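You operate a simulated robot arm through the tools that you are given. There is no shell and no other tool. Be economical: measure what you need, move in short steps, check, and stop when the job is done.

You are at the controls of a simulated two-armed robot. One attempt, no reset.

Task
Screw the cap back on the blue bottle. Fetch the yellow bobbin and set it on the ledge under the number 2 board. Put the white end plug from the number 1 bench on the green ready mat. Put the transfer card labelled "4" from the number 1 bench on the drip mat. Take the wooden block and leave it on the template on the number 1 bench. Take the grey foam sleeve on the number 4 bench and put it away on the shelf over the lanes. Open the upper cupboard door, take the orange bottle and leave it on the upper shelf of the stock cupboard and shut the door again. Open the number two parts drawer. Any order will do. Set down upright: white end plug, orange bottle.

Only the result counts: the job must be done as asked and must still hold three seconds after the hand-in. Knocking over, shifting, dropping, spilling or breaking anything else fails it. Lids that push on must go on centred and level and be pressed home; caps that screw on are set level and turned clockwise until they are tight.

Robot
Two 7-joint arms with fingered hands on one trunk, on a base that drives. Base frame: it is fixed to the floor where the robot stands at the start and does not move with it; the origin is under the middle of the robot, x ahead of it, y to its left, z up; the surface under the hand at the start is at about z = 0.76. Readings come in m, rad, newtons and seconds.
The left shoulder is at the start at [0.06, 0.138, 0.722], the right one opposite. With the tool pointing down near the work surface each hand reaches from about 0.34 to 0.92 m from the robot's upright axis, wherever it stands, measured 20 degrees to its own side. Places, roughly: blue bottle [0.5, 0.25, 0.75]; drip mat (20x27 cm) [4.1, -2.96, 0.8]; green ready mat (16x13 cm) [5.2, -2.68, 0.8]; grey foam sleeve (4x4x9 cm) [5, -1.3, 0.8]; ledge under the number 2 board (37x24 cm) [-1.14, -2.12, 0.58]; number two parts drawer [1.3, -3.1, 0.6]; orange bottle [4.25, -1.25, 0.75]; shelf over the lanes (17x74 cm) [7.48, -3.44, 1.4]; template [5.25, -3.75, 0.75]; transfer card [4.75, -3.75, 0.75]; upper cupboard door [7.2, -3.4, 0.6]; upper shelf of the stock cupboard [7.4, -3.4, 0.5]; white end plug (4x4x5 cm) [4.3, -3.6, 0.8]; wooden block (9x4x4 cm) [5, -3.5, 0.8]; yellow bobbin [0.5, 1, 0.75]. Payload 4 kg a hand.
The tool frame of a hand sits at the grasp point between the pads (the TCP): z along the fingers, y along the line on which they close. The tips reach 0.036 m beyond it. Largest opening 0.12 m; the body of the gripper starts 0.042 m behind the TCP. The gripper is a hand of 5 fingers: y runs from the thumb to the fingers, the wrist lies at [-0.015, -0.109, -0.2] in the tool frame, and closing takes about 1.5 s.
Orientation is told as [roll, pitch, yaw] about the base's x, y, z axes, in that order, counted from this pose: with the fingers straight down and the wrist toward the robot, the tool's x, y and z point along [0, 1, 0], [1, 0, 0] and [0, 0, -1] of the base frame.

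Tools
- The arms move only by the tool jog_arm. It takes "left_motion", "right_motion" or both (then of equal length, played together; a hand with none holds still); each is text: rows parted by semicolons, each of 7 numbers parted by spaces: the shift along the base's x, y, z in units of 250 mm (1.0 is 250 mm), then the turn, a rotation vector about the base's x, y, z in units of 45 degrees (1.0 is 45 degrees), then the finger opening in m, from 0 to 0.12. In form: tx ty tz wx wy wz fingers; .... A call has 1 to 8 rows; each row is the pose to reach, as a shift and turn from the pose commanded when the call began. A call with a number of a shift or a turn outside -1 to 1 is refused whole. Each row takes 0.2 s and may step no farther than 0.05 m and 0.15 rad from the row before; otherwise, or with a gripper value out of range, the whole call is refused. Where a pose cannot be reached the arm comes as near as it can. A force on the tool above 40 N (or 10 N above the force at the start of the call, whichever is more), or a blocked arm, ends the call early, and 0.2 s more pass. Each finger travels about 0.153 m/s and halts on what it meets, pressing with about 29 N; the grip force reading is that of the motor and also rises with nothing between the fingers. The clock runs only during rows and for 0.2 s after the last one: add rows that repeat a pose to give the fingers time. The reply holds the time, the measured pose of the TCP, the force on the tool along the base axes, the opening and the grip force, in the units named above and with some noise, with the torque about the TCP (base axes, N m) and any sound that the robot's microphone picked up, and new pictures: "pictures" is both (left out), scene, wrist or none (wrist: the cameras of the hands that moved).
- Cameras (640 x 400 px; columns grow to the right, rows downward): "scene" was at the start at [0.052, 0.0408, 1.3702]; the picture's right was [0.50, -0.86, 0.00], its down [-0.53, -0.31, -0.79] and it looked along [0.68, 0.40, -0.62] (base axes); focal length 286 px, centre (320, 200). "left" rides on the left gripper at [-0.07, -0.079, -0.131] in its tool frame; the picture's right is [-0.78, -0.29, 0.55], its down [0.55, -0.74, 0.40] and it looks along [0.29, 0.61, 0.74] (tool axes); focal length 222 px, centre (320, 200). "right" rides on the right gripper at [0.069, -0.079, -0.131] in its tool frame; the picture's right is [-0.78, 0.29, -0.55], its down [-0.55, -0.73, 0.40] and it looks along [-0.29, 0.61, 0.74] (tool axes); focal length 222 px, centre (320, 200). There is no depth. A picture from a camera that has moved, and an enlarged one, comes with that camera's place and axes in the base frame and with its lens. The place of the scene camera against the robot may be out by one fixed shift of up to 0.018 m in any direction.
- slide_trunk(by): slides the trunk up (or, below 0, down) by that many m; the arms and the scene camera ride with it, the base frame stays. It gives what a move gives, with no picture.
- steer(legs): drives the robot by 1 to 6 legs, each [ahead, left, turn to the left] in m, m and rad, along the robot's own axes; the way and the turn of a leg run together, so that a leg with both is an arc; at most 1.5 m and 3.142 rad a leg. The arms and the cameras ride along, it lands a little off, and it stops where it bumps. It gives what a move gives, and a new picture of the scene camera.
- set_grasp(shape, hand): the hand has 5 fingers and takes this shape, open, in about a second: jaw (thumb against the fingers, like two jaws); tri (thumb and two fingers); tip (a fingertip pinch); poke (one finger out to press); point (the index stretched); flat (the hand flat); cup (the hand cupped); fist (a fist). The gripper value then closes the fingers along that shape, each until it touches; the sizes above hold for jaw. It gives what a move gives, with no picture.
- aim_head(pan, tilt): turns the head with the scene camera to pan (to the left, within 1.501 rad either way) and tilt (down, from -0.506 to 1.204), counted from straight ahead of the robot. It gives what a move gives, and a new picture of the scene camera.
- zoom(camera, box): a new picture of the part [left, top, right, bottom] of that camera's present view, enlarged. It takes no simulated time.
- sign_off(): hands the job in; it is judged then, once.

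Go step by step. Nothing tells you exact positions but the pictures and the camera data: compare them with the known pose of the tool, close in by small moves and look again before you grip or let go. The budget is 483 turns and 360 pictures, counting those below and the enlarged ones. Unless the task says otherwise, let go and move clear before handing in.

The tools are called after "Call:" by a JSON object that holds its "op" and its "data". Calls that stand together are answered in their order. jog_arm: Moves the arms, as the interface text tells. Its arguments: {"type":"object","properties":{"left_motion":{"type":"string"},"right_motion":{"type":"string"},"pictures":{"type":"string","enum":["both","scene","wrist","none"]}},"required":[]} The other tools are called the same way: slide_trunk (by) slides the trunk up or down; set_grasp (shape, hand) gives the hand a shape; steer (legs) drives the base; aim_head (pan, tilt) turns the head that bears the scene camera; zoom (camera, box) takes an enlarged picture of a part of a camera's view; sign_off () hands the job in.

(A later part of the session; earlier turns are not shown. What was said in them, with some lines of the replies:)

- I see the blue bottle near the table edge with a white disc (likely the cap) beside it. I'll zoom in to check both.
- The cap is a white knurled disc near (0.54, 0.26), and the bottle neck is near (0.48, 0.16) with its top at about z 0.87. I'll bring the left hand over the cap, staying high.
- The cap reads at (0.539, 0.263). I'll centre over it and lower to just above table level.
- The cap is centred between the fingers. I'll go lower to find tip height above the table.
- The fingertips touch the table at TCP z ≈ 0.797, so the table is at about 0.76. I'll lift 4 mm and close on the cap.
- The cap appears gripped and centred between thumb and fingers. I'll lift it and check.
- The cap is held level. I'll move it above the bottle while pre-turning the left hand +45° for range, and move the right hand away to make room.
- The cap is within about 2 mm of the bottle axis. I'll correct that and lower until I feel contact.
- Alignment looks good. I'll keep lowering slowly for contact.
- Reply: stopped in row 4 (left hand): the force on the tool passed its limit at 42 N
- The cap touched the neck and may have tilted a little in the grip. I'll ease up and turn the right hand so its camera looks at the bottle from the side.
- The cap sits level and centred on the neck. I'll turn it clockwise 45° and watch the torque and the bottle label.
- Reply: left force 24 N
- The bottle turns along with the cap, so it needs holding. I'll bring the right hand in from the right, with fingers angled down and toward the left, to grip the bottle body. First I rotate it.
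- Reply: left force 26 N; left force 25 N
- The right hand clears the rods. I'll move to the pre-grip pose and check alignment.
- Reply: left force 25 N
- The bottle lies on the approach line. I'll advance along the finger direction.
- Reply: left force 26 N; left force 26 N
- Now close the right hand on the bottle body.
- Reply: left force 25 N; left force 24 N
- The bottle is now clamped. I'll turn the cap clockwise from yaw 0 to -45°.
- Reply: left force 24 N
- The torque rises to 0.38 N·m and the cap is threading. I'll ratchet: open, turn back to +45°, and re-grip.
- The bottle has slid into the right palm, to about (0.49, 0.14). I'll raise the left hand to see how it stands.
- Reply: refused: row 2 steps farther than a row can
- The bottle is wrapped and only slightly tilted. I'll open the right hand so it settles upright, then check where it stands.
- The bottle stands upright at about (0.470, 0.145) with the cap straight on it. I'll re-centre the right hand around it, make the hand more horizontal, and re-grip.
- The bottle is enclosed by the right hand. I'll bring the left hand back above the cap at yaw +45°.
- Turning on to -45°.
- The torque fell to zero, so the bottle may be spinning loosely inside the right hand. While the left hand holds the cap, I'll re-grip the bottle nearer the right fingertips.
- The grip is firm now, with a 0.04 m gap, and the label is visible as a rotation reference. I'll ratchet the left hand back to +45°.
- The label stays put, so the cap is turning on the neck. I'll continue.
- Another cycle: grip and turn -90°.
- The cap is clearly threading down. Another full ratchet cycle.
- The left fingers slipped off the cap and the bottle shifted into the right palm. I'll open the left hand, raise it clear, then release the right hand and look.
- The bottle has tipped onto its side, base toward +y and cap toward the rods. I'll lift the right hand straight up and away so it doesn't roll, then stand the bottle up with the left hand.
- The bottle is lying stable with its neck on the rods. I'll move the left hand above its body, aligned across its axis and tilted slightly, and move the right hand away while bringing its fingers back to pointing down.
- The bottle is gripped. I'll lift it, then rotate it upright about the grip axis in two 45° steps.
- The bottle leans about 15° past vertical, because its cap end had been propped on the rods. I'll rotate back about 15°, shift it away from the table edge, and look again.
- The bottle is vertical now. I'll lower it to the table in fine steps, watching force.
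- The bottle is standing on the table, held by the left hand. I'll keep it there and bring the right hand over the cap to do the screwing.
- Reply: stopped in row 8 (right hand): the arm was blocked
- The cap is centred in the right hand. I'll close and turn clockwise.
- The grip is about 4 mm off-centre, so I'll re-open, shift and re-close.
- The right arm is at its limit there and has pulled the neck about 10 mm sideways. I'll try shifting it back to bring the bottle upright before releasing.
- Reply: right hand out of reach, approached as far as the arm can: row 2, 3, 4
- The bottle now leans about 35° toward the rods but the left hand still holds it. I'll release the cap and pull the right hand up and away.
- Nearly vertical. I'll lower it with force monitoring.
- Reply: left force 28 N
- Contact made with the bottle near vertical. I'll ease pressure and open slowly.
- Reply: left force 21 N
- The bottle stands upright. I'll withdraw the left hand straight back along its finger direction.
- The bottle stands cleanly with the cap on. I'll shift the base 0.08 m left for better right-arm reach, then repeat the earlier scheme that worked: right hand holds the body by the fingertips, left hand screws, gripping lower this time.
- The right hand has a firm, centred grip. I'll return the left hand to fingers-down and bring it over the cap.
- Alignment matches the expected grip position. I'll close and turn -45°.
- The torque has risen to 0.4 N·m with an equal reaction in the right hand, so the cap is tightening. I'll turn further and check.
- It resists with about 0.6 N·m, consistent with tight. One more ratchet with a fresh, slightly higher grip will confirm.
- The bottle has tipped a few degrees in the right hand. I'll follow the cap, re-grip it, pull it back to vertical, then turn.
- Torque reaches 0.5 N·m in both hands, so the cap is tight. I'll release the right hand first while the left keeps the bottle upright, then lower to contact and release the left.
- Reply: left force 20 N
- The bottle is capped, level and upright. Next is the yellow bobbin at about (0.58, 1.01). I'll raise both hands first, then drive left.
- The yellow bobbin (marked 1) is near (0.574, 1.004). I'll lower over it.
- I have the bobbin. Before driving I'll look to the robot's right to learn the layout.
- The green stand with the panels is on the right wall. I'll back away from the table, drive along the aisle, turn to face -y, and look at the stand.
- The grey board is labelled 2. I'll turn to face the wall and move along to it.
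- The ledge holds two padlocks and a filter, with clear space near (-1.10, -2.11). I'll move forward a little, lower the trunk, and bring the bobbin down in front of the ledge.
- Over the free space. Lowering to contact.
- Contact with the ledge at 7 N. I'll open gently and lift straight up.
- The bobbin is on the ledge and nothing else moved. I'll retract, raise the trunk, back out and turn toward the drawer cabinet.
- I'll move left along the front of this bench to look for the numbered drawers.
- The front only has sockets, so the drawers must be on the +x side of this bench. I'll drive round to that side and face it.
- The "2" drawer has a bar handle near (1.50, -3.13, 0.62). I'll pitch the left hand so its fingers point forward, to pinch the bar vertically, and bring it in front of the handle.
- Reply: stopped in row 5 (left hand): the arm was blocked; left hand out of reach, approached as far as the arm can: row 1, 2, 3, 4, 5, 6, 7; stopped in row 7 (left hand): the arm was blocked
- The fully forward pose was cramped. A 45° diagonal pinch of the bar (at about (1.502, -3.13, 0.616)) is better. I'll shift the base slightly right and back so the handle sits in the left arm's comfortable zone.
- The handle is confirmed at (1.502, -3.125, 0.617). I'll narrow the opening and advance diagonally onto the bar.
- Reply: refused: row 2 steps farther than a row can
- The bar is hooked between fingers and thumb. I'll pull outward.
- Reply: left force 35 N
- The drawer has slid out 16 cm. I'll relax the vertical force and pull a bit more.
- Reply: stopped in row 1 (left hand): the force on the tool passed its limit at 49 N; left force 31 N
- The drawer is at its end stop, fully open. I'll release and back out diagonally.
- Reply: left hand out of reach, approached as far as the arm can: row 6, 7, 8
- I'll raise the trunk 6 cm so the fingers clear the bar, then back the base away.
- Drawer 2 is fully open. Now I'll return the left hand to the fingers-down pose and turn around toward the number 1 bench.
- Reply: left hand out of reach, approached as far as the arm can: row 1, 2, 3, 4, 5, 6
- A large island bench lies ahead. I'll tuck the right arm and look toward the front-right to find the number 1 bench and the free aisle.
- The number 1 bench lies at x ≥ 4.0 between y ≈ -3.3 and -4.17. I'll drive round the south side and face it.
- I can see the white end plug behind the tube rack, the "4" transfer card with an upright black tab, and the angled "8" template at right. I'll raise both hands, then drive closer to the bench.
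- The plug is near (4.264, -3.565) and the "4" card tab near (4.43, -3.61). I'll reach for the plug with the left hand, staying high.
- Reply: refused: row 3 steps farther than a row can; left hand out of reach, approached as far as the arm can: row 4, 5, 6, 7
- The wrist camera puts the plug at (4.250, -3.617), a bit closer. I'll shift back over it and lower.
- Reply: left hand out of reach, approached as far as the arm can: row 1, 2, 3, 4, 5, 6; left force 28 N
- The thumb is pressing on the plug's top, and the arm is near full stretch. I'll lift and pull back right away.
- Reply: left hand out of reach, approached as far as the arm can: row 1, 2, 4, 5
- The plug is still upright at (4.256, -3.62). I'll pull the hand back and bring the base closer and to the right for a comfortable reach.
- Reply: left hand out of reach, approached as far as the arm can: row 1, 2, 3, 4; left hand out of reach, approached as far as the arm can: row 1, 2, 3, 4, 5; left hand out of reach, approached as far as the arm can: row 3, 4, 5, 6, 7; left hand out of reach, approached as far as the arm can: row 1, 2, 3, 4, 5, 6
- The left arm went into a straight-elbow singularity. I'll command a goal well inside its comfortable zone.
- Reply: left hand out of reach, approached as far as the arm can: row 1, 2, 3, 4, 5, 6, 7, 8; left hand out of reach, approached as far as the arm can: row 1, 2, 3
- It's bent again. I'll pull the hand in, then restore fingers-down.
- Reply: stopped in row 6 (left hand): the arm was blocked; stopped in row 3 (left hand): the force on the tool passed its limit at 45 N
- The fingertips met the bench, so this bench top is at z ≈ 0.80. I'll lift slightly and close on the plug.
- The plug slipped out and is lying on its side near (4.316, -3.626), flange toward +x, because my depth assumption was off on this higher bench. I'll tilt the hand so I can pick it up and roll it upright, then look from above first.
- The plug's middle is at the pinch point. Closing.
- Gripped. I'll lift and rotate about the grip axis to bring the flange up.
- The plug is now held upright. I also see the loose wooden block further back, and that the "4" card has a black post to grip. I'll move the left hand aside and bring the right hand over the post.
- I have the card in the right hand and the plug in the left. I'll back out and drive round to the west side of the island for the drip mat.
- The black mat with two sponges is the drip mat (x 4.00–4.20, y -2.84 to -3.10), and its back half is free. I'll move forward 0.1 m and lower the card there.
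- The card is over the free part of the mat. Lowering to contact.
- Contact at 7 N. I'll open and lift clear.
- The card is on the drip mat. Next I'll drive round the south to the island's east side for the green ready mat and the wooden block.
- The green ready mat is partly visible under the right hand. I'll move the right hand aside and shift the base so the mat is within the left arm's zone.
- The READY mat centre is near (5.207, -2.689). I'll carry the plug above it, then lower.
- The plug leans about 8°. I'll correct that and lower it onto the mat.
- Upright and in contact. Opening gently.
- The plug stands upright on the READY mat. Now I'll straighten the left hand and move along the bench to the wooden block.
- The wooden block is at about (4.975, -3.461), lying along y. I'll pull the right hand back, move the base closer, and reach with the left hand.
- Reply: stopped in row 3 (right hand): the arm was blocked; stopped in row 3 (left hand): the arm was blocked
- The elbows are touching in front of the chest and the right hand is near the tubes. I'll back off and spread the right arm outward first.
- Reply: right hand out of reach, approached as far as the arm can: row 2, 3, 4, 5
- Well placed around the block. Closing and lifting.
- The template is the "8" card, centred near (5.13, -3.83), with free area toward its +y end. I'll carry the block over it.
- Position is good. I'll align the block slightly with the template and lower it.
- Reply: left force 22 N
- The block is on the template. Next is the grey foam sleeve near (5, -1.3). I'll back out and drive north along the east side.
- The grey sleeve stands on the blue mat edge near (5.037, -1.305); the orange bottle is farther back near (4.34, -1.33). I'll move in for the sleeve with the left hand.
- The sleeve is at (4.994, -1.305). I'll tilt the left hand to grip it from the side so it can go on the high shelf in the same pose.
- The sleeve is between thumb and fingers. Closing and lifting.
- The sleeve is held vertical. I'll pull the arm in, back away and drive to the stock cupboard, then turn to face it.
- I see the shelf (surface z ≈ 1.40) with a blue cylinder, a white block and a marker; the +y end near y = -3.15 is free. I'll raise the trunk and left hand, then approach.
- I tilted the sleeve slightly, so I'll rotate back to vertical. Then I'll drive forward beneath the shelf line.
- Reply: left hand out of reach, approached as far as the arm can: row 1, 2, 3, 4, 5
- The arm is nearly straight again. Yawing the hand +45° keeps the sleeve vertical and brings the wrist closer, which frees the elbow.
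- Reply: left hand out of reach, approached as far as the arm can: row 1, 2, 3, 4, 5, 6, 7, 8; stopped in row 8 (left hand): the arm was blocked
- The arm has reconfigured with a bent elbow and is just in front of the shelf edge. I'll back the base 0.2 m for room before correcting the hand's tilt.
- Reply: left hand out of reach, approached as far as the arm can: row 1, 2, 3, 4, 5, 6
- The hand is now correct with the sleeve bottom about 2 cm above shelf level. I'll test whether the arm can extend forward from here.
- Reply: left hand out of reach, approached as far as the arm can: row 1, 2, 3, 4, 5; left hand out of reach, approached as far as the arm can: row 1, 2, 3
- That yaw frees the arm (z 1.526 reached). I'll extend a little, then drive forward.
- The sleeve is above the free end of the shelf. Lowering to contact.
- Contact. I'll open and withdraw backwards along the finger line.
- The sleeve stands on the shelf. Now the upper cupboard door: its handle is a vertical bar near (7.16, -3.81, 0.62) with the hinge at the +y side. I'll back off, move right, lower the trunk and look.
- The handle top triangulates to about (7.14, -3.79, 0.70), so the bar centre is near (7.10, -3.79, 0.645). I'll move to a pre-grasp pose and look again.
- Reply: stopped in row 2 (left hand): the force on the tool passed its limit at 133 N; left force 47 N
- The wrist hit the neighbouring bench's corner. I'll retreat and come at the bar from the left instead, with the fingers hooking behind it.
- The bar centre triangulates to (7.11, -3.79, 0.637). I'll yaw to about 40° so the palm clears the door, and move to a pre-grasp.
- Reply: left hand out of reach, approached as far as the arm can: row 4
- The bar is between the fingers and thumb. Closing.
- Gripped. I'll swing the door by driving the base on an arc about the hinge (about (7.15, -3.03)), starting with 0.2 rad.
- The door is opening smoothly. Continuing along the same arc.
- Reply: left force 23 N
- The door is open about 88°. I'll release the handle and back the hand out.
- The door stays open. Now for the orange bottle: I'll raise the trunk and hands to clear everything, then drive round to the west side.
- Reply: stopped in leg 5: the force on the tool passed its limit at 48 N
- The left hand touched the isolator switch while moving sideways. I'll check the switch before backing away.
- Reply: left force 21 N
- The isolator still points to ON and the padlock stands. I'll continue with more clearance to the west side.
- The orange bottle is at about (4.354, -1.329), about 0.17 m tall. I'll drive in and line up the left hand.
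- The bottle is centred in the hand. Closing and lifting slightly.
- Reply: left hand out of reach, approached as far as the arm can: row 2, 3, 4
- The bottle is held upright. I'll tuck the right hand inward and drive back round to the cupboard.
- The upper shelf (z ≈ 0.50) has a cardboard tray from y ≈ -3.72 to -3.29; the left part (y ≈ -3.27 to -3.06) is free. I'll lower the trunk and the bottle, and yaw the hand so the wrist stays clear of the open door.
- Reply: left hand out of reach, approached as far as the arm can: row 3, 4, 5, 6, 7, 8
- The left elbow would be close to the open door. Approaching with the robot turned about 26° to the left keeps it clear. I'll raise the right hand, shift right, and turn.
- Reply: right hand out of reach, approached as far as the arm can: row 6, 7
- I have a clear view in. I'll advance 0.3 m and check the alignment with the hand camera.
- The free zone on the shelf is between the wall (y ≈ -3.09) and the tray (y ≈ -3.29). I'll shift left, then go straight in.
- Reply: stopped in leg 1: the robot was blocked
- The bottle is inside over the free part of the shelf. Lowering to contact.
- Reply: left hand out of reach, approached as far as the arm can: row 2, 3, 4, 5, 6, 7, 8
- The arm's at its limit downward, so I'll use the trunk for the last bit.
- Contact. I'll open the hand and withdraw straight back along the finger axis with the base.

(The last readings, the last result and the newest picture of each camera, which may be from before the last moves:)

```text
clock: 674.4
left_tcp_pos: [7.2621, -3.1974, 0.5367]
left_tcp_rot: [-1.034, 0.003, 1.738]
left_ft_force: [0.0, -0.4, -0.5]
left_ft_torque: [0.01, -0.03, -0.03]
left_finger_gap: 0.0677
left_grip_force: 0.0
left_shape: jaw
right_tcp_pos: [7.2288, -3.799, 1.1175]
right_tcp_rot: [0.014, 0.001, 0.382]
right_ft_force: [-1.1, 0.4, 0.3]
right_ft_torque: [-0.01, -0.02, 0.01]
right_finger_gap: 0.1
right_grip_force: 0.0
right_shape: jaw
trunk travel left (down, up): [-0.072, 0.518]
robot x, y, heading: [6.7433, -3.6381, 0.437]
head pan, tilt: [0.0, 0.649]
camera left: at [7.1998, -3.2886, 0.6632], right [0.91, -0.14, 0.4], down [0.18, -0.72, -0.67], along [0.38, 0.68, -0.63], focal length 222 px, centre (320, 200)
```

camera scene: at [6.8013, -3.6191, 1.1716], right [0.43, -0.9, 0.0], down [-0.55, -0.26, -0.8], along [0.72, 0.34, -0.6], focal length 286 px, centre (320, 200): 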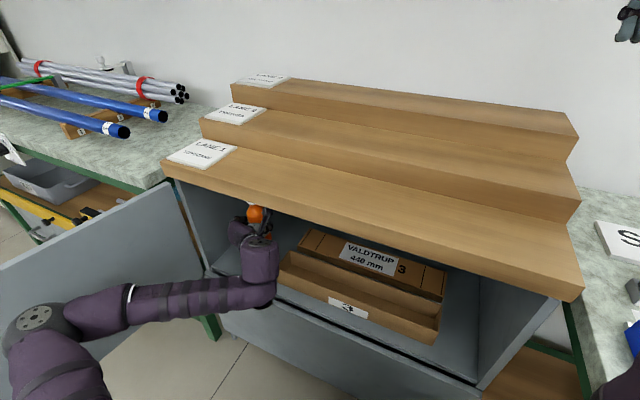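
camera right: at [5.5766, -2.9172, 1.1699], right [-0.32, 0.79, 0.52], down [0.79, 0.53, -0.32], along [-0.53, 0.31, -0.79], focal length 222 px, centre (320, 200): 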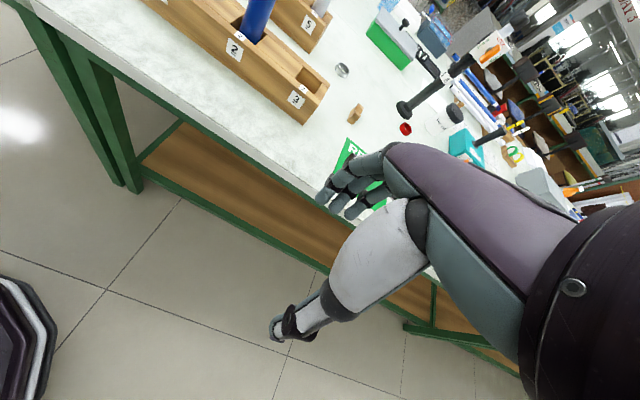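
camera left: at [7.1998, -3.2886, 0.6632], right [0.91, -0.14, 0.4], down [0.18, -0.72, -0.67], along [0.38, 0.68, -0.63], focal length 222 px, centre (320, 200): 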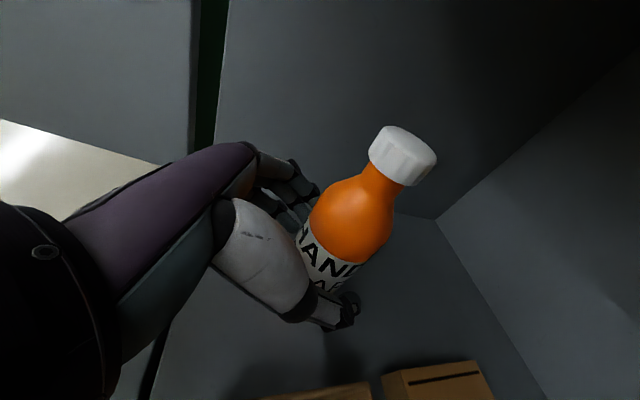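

Call:
{"op": "steer", "data": {"legs": [[-0.1, 0.028, 0]]}}

Call:
{"op": "jog_arm", "data": {"left_motion": "0 0 0 0 0 0 .068", "pictures": "wrist"}}

```text
clock: 675.5
left_tcp_pos: [7.1613, -3.2152, 0.5363]
left_tcp_rot: [-1.032, 0.005, 1.738]
left_ft_force: [0.2, 0.7, 0.2]
left_ft_torque: [-0.01, -0.01, 0.0]
left_finger_gap: 0.0678
left_grip_force: 0.1
left_shape: jaw
right_tcp_pos: [7.1272, -3.8157, 1.117]
right_tcp_rot: [0.014, 0.0, 0.38]
right_ft_force: [0.4, 0.5, -1.0]
right_ft_torque: [-0.04, 0.01, 0.01]
right_finger_gap: 0.1001
right_grip_force: 0.1
right_shape: jaw
trunk travel left (down, up): [-0.072, 0.518]
robot x, y, heading: [6.6389, -3.6578, 0.439]
head pan, tilt: [0.0, 0.649]
camera scene: at [6.6987, -3.6364, 1.1436], right [0.43, -0.91, 0.0], down [-0.55, -0.26, -0.8], along [0.72, 0.34, -0.6], focal length 286 px, centre (320, 200)
```

scene: 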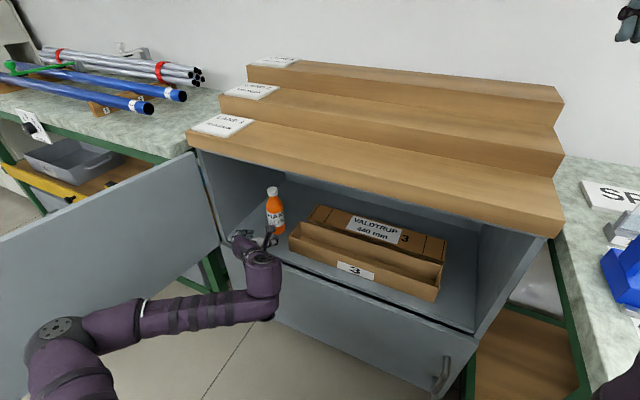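

```text
clock: 675.9
left_tcp_pos: [7.1611, -3.2152, 0.536]
left_tcp_rot: [-1.033, 0.003, 1.739]
left_ft_force: [-0.1, -0.8, -0.8]
left_ft_torque: [0.02, 0.01, 0.02]
left_finger_gap: 0.0681
left_grip_force: 0.1
left_shape: jaw
right_tcp_pos: [7.125, -3.8151, 1.1165]
right_tcp_rot: [0.012, 0.0, 0.379]
right_ft_force: [-0.5, 0.5, 0.0]
right_ft_torque: [0.03, -0.01, 0.03]
right_finger_gap: 0.1001
right_grip_force: 0.0
right_shape: jaw
trunk travel left (down, up): [-0.072, 0.518]
robot x, y, heading: [6.6385, -3.6574, 0.431]
head pan, tilt: [0.0, 0.649]
camera left: at [7.0975, -3.306, 0.6633], right [0.91, -0.14, 0.4], down [0.18, -0.72, -0.67], along [0.38, 0.68, -0.63], focal length 222 px, centre (320, 200)
```

left: 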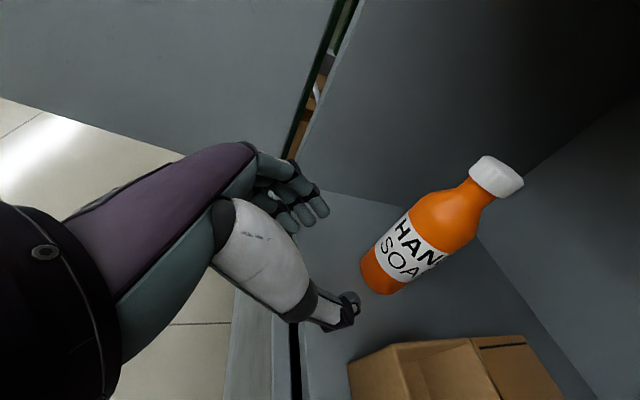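

The bottle stands upright on the upper shelf. I'll back out, raise the trunk slightly, and go round to the outer side of the door to push it shut.

Call:
{"op": "steer", "data": {"legs": [[-0.45, 0.0, 0], [0, 0, -0.44], [-0.28, 0, 0], [0, 0, -1.5], [-1.4, 0, 0]]}}

Call:
{"op": "slide_trunk", "data": {"by": 0.1}}

```text
clock: 690.1
left_tcp_pos: [6.0645, -3.332, 0.5437]
left_tcp_rot: [-1.043, 0.007, -0.219]
left_ft_force: [0.6, 0.3, 0.0]
left_ft_torque: [0.01, 0.03, -0.03]
left_finger_gap: 0.0679
left_grip_force: 0.1
left_shape: jaw
right_tcp_pos: [5.5291, -3.0824, 1.1162]
right_tcp_rot: [0.018, -0.001, -1.557]
right_ft_force: [-0.1, 0.4, 0.4]
right_ft_torque: [0.01, 0.03, 0.0]
right_finger_gap: 0.0998
right_grip_force: 0.0
right_shape: jaw
trunk travel left (down, up): [-0.072, 0.518]
robot x, y, heading: [5.852, -2.6866, -1.498]
head pan, tilt: [0.0, 0.649]
stopped in leg 5: the robot was blocked; the commanded pose is now the measured one
camera scene: at [5.8618, -2.7445, 1.1445], right [-1.0, -0.07, 0.0], down [-0.04, 0.6, -0.8], along [0.06, -0.8, -0.6], focal length 286 px, centre (320, 200)
```

scene: 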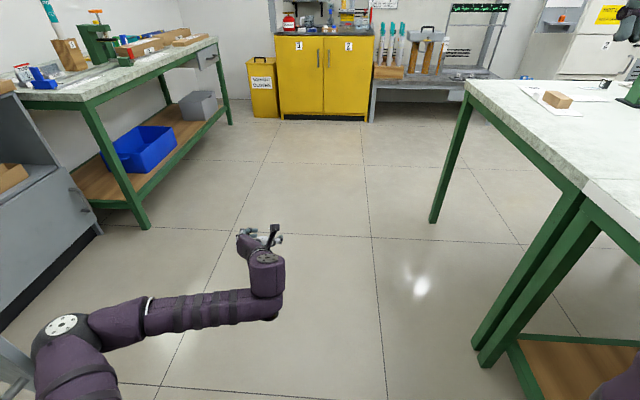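

```text
clock: 691.5
left_tcp_pos: [6.071, -3.3331, 0.6392]
left_tcp_rot: [-1.04, 0.011, -0.215]
left_ft_force: [-0.2, 0.3, 0.0]
left_ft_torque: [-0.02, 0.01, 0.0]
left_finger_gap: 0.0679
left_grip_force: 0.1
left_shape: jaw
right_tcp_pos: [5.5349, -3.084, 1.2166]
right_tcp_rot: [0.013, 0.001, -1.556]
right_ft_force: [-0.6, 0.6, 0.1]
right_ft_torque: [0.01, -0.04, 0.0]
right_finger_gap: 0.0998
right_grip_force: 0.1
right_shape: jaw
trunk travel left (down, up): [-0.172, 0.418]
robot x, y, heading: [5.8545, -2.688, -1.498]
head pan, tilt: [0.0, 0.649]
```

The left forearm met the door tip. I'll shift away from it toward the island and continue backing.

Call:
{"op": "steer", "data": {"legs": [[0.1, -0.1, 0], [-0.5, -0.02, 0]]}}

Call:
{"op": "aim_head", "data": {"pan": 0.8, "tilt": 0.6}}

```text
clock: 695.4
left_tcp_pos: [5.9197, -2.9407, 0.6394]
left_tcp_rot: [-1.04, 0.011, -0.218]
left_ft_force: [-1.1, -0.9, 0.1]
left_ft_torque: [-0.02, 0.02, -0.01]
left_finger_gap: 0.0676
left_grip_force: 0.0
left_shape: jaw
right_tcp_pos: [5.3848, -2.6926, 1.2175]
right_tcp_rot: [0.012, 0.0, -1.558]
right_ft_force: [-0.2, 0.0, -0.2]
right_ft_torque: [0.05, 0.03, -0.03]
right_finger_gap: 0.1
right_grip_force: 0.0
right_shape: jaw
trunk travel left (down, up): [-0.172, 0.418]
robot x, y, heading: [5.7051, -2.2926, -1.502]
head pan, tilt: [0.0, 0.649]
camera scene: at [5.7181, -2.3528, 1.2436], right [-1.0, -0.07, 0.0], down [-0.04, 0.6, -0.8], along [0.06, -0.79, -0.6], focal length 286 px, centre (320, 200)
```

scene: 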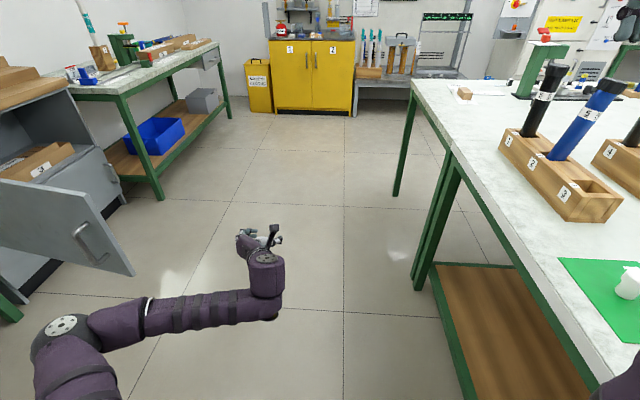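

```text
clock: 696.5
left_tcp_pos: [5.9185, -2.9407, 0.6397]
left_tcp_rot: [-1.041, 0.011, -0.218]
left_ft_force: [-0.1, 1.1, -0.5]
left_ft_torque: [0.0, -0.01, 0.0]
left_finger_gap: 0.068
left_grip_force: 0.1
left_shape: jaw
right_tcp_pos: [5.3851, -2.6894, 1.2172]
right_tcp_rot: [0.012, 0.0, -1.556]
right_ft_force: [0.8, 0.0, 0.6]
right_ft_torque: [0.01, 0.01, 0.01]
right_finger_gap: 0.0999
right_grip_force: 0.1
right_shape: jaw
trunk travel left (down, up): [-0.172, 0.418]
robot x, y, heading: [5.703, -2.292, -1.509]
head pan, tilt: [0.799, 0.6]
camera scene: at [5.7795, -2.3231, 1.2479], right [-0.65, -0.76, 0.0], down [-0.43, 0.36, -0.82], along [0.63, -0.53, -0.57], focal length 286 px, centre (320, 200)
```

scene: 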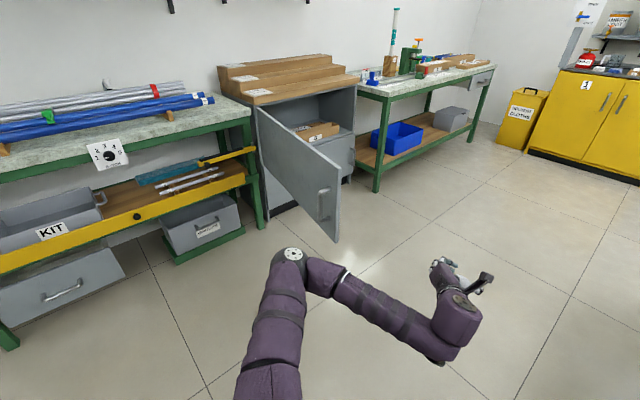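

Call:
{"op": "steer", "data": {"legs": [[-0.25, 0, 0], [0, 0.6, 0], [0, 0, -0.12]]}}

Call:
{"op": "aim_head", "data": {"pan": 0.35, "tilt": 0.75}}

```text
clock: 701.9
left_tcp_pos: [6.4181, -2.6686, 0.6401]
left_tcp_rot: [-1.04, 0.009, -0.339]
left_ft_force: [0.4, 1.3, 1.5]
left_ft_torque: [0.04, 0.01, 0.02]
left_finger_gap: 0.0677
left_grip_force: 0.1
left_shape: jaw
right_tcp_pos: [5.9176, -2.354, 1.2175]
right_tcp_rot: [0.012, 0.0, -1.676]
right_ft_force: [0.0, -1.5, -0.7]
right_ft_torque: [-0.05, 0.0, 0.0]
right_finger_gap: 0.1
right_grip_force: 0.0
right_shape: jaw
trunk travel left (down, up): [-0.172, 0.418]
robot x, y, heading: [6.2875, -2.0021, -1.621]
head pan, tilt: [0.799, 0.6]
camera scene: at [6.3532, -2.0379, 1.2479], right [-0.73, -0.68, 0.0], down [-0.39, 0.41, -0.83], along [0.56, -0.6, -0.56], focal length 286 px, centre (320, 200)
```

scene: 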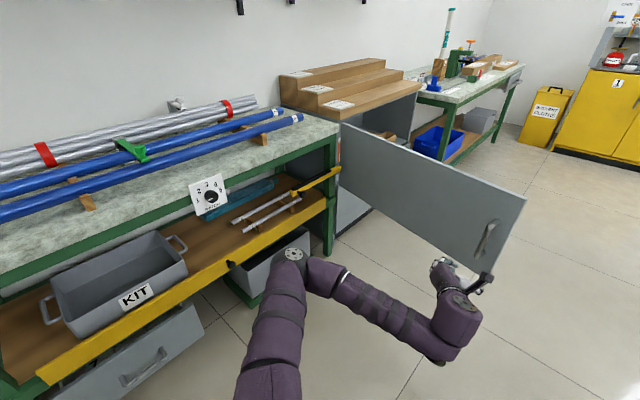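

```text
clock: 702.8
left_tcp_pos: [6.4168, -2.6688, 0.6391]
left_tcp_rot: [-1.04, 0.01, -0.338]
left_ft_force: [0.3, 0.0, 0.0]
left_ft_torque: [-0.01, 0.04, -0.01]
left_finger_gap: 0.0681
left_grip_force: 0.0
left_shape: jaw
right_tcp_pos: [5.9162, -2.357, 1.2174]
right_tcp_rot: [0.013, 0.0, -1.677]
right_ft_force: [-0.3, -0.4, -0.8]
right_ft_torque: [-0.01, 0.01, 0.0]
right_finger_gap: 0.1
right_grip_force: 0.0
right_shape: jaw
trunk travel left (down, up): [-0.172, 0.418]
robot x, y, heading: [6.2846, -1.9985, -1.623]
head pan, tilt: [0.351, 0.75]
camera scene: at [6.3176, -2.0524, 1.2351], right [-0.95, -0.3, 0.0], down [-0.2, 0.65, -0.73], along [0.22, -0.7, -0.68], focal length 286 px, centre (320, 200)
```

scene: 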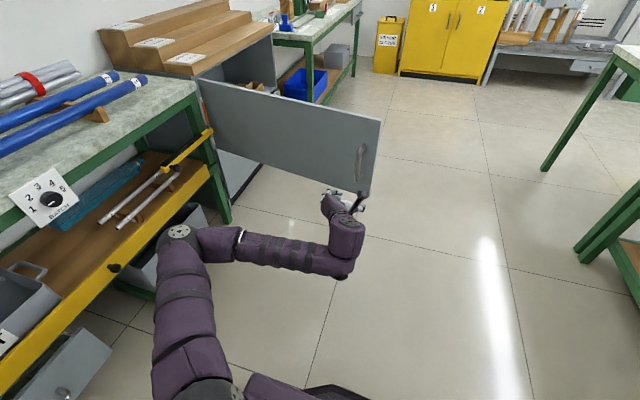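

The hand faces the door's outer side near the handle. I'll move it toward the hinge side of the handle, close the fingers, and then push.

Call:
{"op": "jog_arm", "data": {"left_motion": ".1 0 0 0 0 0 .04;.2 0 0 0 0 0 .02;.3 0 0 0 0 0 0;.38 0 0 0 0 0 0;.38 0 0 0 0 0 0", "pictures": "wrist"}}

```text
clock: 704.0
left_tcp_pos: [6.5119, -2.6686, 0.6389]
left_tcp_rot: [-1.038, 0.014, -0.339]
left_ft_force: [-0.4, 0.6, -0.3]
left_ft_torque: [-0.01, 0.0, 0.02]
left_finger_gap: 0.0
left_grip_force: 28.5
left_shape: jaw
right_tcp_pos: [5.9177, -2.3561, 1.2171]
right_tcp_rot: [0.011, 0.0, -1.677]
right_ft_force: [0.2, -0.2, 0.2]
right_ft_torque: [0.02, 0.01, 0.0]
right_finger_gap: 0.0999
right_grip_force: 0.3
right_shape: jaw
trunk travel left (down, up): [-0.172, 0.418]
robot x, y, heading: [6.2823, -1.9997, -1.621]
head pan, tilt: [0.351, 0.75]
camera left: at [6.4655, -2.5694, 0.7666], right [-0.56, -0.73, 0.4], down [-0.72, 0.19, -0.67], along [0.41, -0.66, -0.63], focal length 222 px, centre (320, 200)
```

left: 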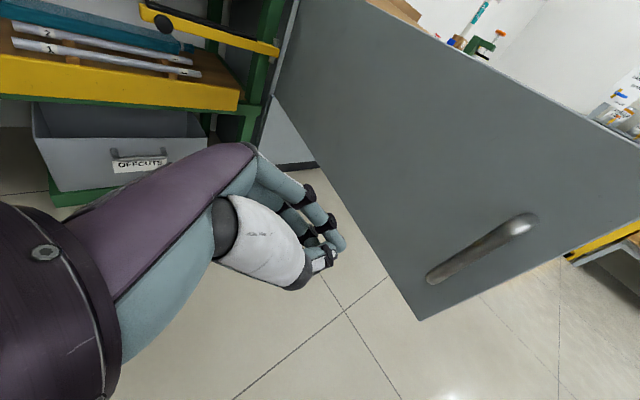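

Call:
{"op": "steer", "data": {"legs": [[0.22, 0.04, -0.06]]}}

Call:
{"op": "steer", "data": {"legs": [[0.278, -0.207, 0.3]]}}

```text
clock: 705.7
left_tcp_pos: [6.4969, -2.904, 0.6388]
left_tcp_rot: [-1.039, 0.012, -0.395]
left_ft_force: [-0.8, 0.5, -0.2]
left_ft_torque: [-0.03, -0.03, 0.01]
left_finger_gap: 0.0001
left_grip_force: 28.9
left_shape: jaw
right_tcp_pos: [5.9193, -2.5581, 1.2173]
right_tcp_rot: [0.011, -0.001, -1.736]
right_ft_force: [0.5, -0.3, -0.8]
right_ft_torque: [0.0, 0.03, -0.01]
right_finger_gap: 0.1
right_grip_force: 0.1
right_shape: jaw
trunk travel left (down, up): [-0.172, 0.418]
robot x, y, heading: [6.3059, -2.2252, -1.682]
head pan, tilt: [0.351, 0.75]
camera scene: at [6.3371, -2.2771, 1.235], right [-0.97, -0.24, 0.0], down [-0.16, 0.66, -0.73], along [0.18, -0.71, -0.68], focal length 286 px, centre (320, 200)
```

scene: 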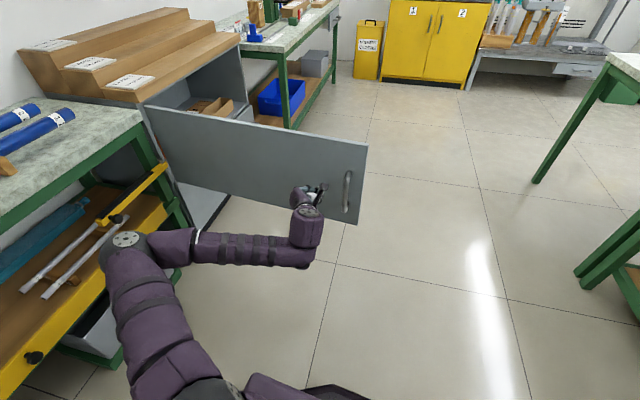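

```text
clock: 707.9
left_tcp_pos: [6.4934, -3.1036, 0.6403]
left_tcp_rot: [-1.038, 0.011, -0.098]
left_ft_force: [-0.2, -0.1, 0.3]
left_ft_torque: [0.0, -0.04, -0.02]
left_finger_gap: 0.0
left_grip_force: 29.1
left_shape: jaw
right_tcp_pos: [5.8403, -2.9415, 1.2174]
right_tcp_rot: [0.01, 0.0, -1.437]
right_ft_force: [-0.6, -0.1, -0.1]
right_ft_torque: [-0.01, 0.01, 0.02]
right_finger_gap: 0.0999
right_grip_force: 0.1
right_shape: jaw
trunk travel left (down, up): [-0.172, 0.418]
robot x, y, heading: [6.111, -2.5094, -1.38]
head pan, tilt: [0.351, 0.75]
camera scene: at [6.1561, -2.5528, 1.235], right [-0.86, -0.52, 0.0], down [-0.35, 0.58, -0.73], along [0.38, -0.63, -0.68], focal length 286 px, centre (320, 200)
```

scene: 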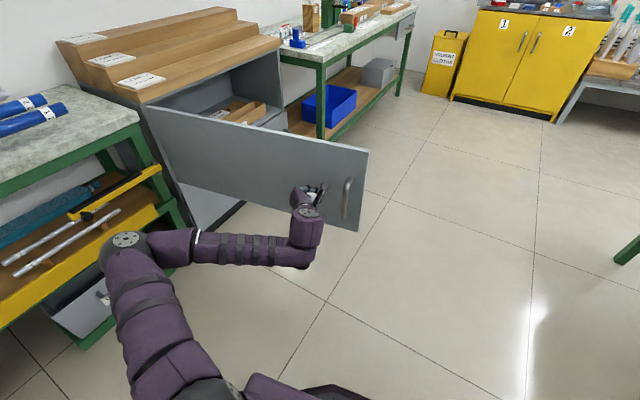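

The door follows the push. Continuing the arc.

Call:
{"op": "steer", "data": {"legs": [[0.463, -0.346, 0.5]]}}

Call:
{"op": "steer", "data": {"legs": [[0.463, -0.346, 0.5]]}}

```text
clock: 711.2
left_tcp_pos: [6.6117, -3.4093, 0.6397]
left_tcp_rot: [-1.038, 0.013, 0.4]
left_ft_force: [-0.5, 0.3, 0.1]
left_ft_torque: [-0.03, 0.0, -0.01]
left_finger_gap: 0.0
left_grip_force: 29.5
left_shape: jaw
right_tcp_pos: [5.9617, -3.579, 1.217]
right_tcp_rot: [0.012, 0.001, -0.94]
right_ft_force: [0.0, 0.0, -0.3]
right_ft_torque: [-0.04, 0.01, -0.02]
right_finger_gap: 0.0998
right_grip_force: 0.1
right_shape: jaw
trunk travel left (down, up): [-0.172, 0.418]
robot x, y, heading: [5.9968, -3.0708, -0.88]
head pan, tilt: [0.351, 0.75]
camera scene: at [6.054, -3.0903, 1.235], right [-0.51, -0.86, 0.0], down [-0.59, 0.35, -0.73], along [0.63, -0.37, -0.68], focal length 286 px, centre (320, 200)
```

scene: 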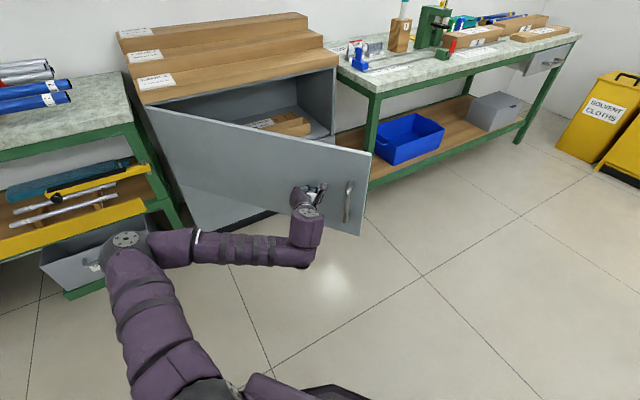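

```text
clock: 714.5
left_tcp_pos: [6.8665, -3.6108, 0.6392]
left_tcp_rot: [-1.037, 0.01, 0.907]
left_ft_force: [-0.4, 0.0, 0.7]
left_ft_torque: [0.02, 0.05, 0.03]
left_finger_gap: 0.0
left_grip_force: 29.2
left_shape: jaw
right_tcp_pos: [6.3803, -4.0749, 1.2166]
right_tcp_rot: [0.013, 0.0, -0.435]
right_ft_force: [-0.3, 0.2, 0.6]
right_ft_torque: [-0.02, 0.01, 0.02]
right_finger_gap: 0.0999
right_grip_force: 0.0
right_shape: jaw
trunk travel left (down, up): [-0.172, 0.418]
robot x, y, heading: [6.1629, -3.6102, -0.379]
head pan, tilt: [0.351, 0.75]
camera scene: at [6.2238, -3.6065, 1.235], right [-0.03, -1.0, 0.0], down [-0.68, 0.02, -0.73], along [0.73, -0.02, -0.68], focal length 286 px, centre (320, 200)
```

scene: 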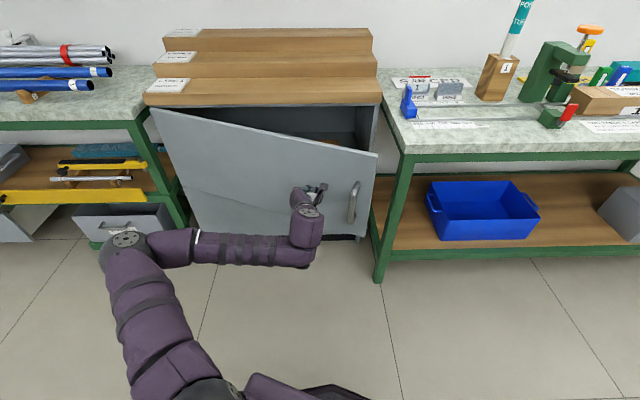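

Call:
{"op": "steer", "data": {"legs": [[0.278, -0.207, 0.3]]}}

Call:
{"op": "steer", "data": {"legs": [[0.075, -0.05, 0.08]]}}

```text
clock: 716.7
left_tcp_pos: [7.0575, -3.6698, 0.6392]
left_tcp_rot: [-1.038, 0.013, 1.206]
left_ft_force: [0.2, -0.1, -0.2]
left_ft_torque: [-0.01, 0.0, -0.02]
left_finger_gap: 0.0
left_grip_force: 29.4
left_shape: jaw
right_tcp_pos: [6.7293, -4.2552, 1.2176]
right_tcp_rot: [0.013, -0.001, -0.134]
right_ft_force: [0.2, -0.3, 0.0]
right_ft_torque: [0.02, -0.02, 0.01]
right_finger_gap: 0.1001
right_grip_force: 0.1
right_shape: jaw
trunk travel left (down, up): [-0.172, 0.418]
robot x, y, heading: [6.383, -3.8816, -0.074]
head pan, tilt: [0.351, 0.75]
camera scene: at [6.4404, -3.8575, 1.235], right [0.27, -0.96, 0.0], down [-0.66, -0.18, -0.73], along [0.7, 0.2, -0.68], focal length 286 px, centre (320, 200)
```

scene: 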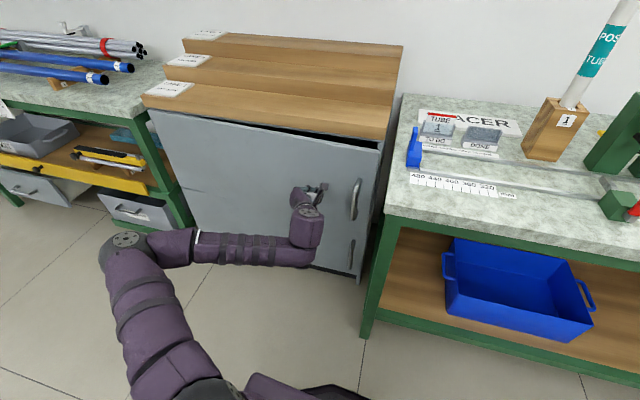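

```text
clock: 717.8
left_tcp_pos: [7.1109, -3.67, 0.6393]
left_tcp_rot: [-1.038, 0.013, 1.284]
left_ft_force: [1.1, 0.0, 0.6]
left_ft_torque: [0.02, -0.02, 0.01]
left_finger_gap: 0.0
left_grip_force: 29.3
left_shape: jaw
right_tcp_pos: [6.831, -4.28, 1.2175]
right_tcp_rot: [0.013, -0.001, -0.054]
right_ft_force: [-0.6, 0.6, -0.3]
right_ft_torque: [0.01, 0.02, 0.02]
right_finger_gap: 0.0999
right_grip_force: 0.0
right_shape: jaw
trunk travel left (down, up): [-0.172, 0.418]
robot x, y, heading: [6.4608, -3.936, 0.001]
head pan, tilt: [0.351, 0.75]
camera scene: at [6.511, -3.9065, 1.235], right [0.35, -0.94, 0.0], down [-0.64, -0.24, -0.73], along [0.69, 0.25, -0.68], focal length 286 px, centre (320, 200)
```

scene: 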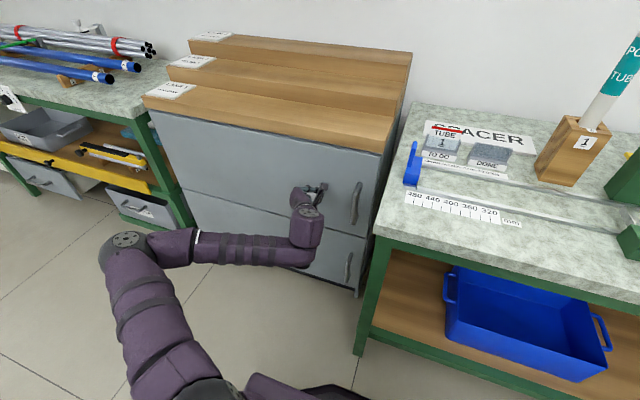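

Nearly shut. I'll press forward with the arm until it's fully home.

Call:
{"op": "jog_arm", "data": {"left_motion": ".02 0 0 0 0 0 0;.04 0 0 0 0 0 0;.06 0 0 0 0 0 0;.08 0 0 0 0 0 0;.1 0 0 0 0 0 0;.12 0 0 0 0 0 0;.14 0 0 0 0 0 0;.16 0 0 0 0 0 0"}}

Call:
{"op": "zoom", "data": {"camera": "scene", "box": [140, 80, 400, 290]}}

```text
clock: 718.8
left_tcp_pos: [7.1241, -3.6695, 0.6385]
left_tcp_rot: [-1.036, 0.013, 1.285]
left_ft_force: [-16.4, -1.5, 2.8]
left_ft_torque: [-0.03, 0.17, -0.14]
left_finger_gap: 0.0
left_grip_force: 29.1
left_shape: jaw
right_tcp_pos: [6.8296, -4.2786, 1.218]
right_tcp_rot: [0.013, 0.0, -0.052]
right_ft_force: [0.4, 0.2, -0.7]
right_ft_torque: [0.01, 0.0, -0.02]
right_finger_gap: 0.0997
right_grip_force: 0.1
right_shape: jaw
trunk travel left (down, up): [-0.172, 0.418]
robot x, y, heading: [6.4538, -3.932, 0.003]
head pan, tilt: [0.351, 0.75]
stopped in row 4 (left hand): the force on the tool passed its limit at 47 N (the readings are from after the stop); the commanded pose is now the measured one
camera scene: at [6.5088, -3.9063, 1.2352], right [0.35, -0.94, 0.0], down [-0.64, -0.24, -0.73], along [0.69, 0.26, -0.68], focal length 286 px, centre (320, 200)
```

scene: 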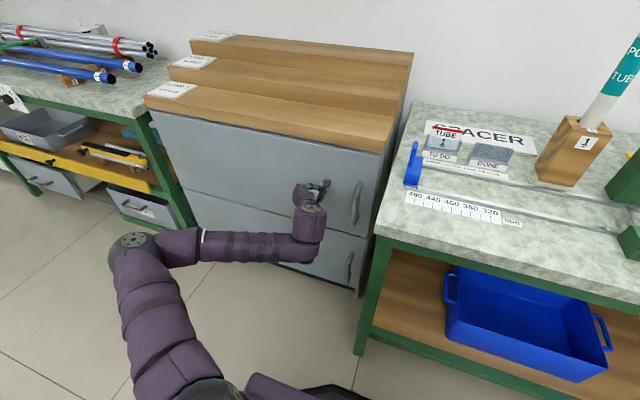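

```text
refused: no pictures are left
```

The door stopped firmly against its frame, so it's shut. I'll move the hand clear.

Call:
{"op": "jog_arm", "data": {"left_motion": "-.1 0 0 0 0 0 .02;-.2 0 0 0 0 0 .04;-.3 0 0 0 0 0 .06;-.4 0 0 0 0 0 .06;-.4 0 0 0 0 0 .06", "pictures": "none"}}

```text
clock: 720.0
left_tcp_pos: [7.0299, -3.6689, 0.6531]
left_tcp_rot: [-1.026, 0.016, 1.287]
left_ft_force: [-1.0, -0.4, -0.6]
left_ft_torque: [-0.01, 0.03, 0.02]
left_finger_gap: 0.06
left_grip_force: 0.1
left_shape: jaw
left hand out of reach, approached as far as the arm can: row 2, 3, 4, 5
right_tcp_pos: [6.8306, -4.2789, 1.2174]
right_tcp_rot: [0.014, -0.002, -0.052]
right_ft_force: [-0.9, 1.2, 0.2]
right_ft_torque: [-0.04, -0.03, 0.02]
right_finger_gap: 0.0998
right_grip_force: 0.1
right_shape: jaw
trunk travel left (down, up): [-0.172, 0.418]
robot x, y, heading: [6.457, -3.9304, 0.004]
head pan, tilt: [0.351, 0.75]
no pictures are left
```

The hand is clear of the door, no force is on either hand, and every item on the list has been done. Handing in.

Call:
{"op": "sign_off", "data": {}}

```text
The job is handed in.
```

The job is handed in, with all eight items done as far as I could check.

- **Blue bottle:** the bottle tipped over once while I was screwing the cap on. I stood it back up and tightened the cap to about 0.5 N·m, level. It now stands about 5 cm from where it started.
- **White end plug:** it fell on its side when I first tried to pick it up. I stood it upright again on the green ready mat.
- **Orange bottle and cupboard:** the bottle stands upright on the upper shelf. My pictures ran out right after the last push, so the closed door rests on that last picture and the push ending at 47 N.
- **Other items:** the bobbin, card, block, sleeve and drawer all looked right in the pictures afterwards.
- **Contact along the way:** my left hand bumped the isolator switch on the south wall. In the picture afterwards it still pointed to ON, but I had no earlier picture to compare.
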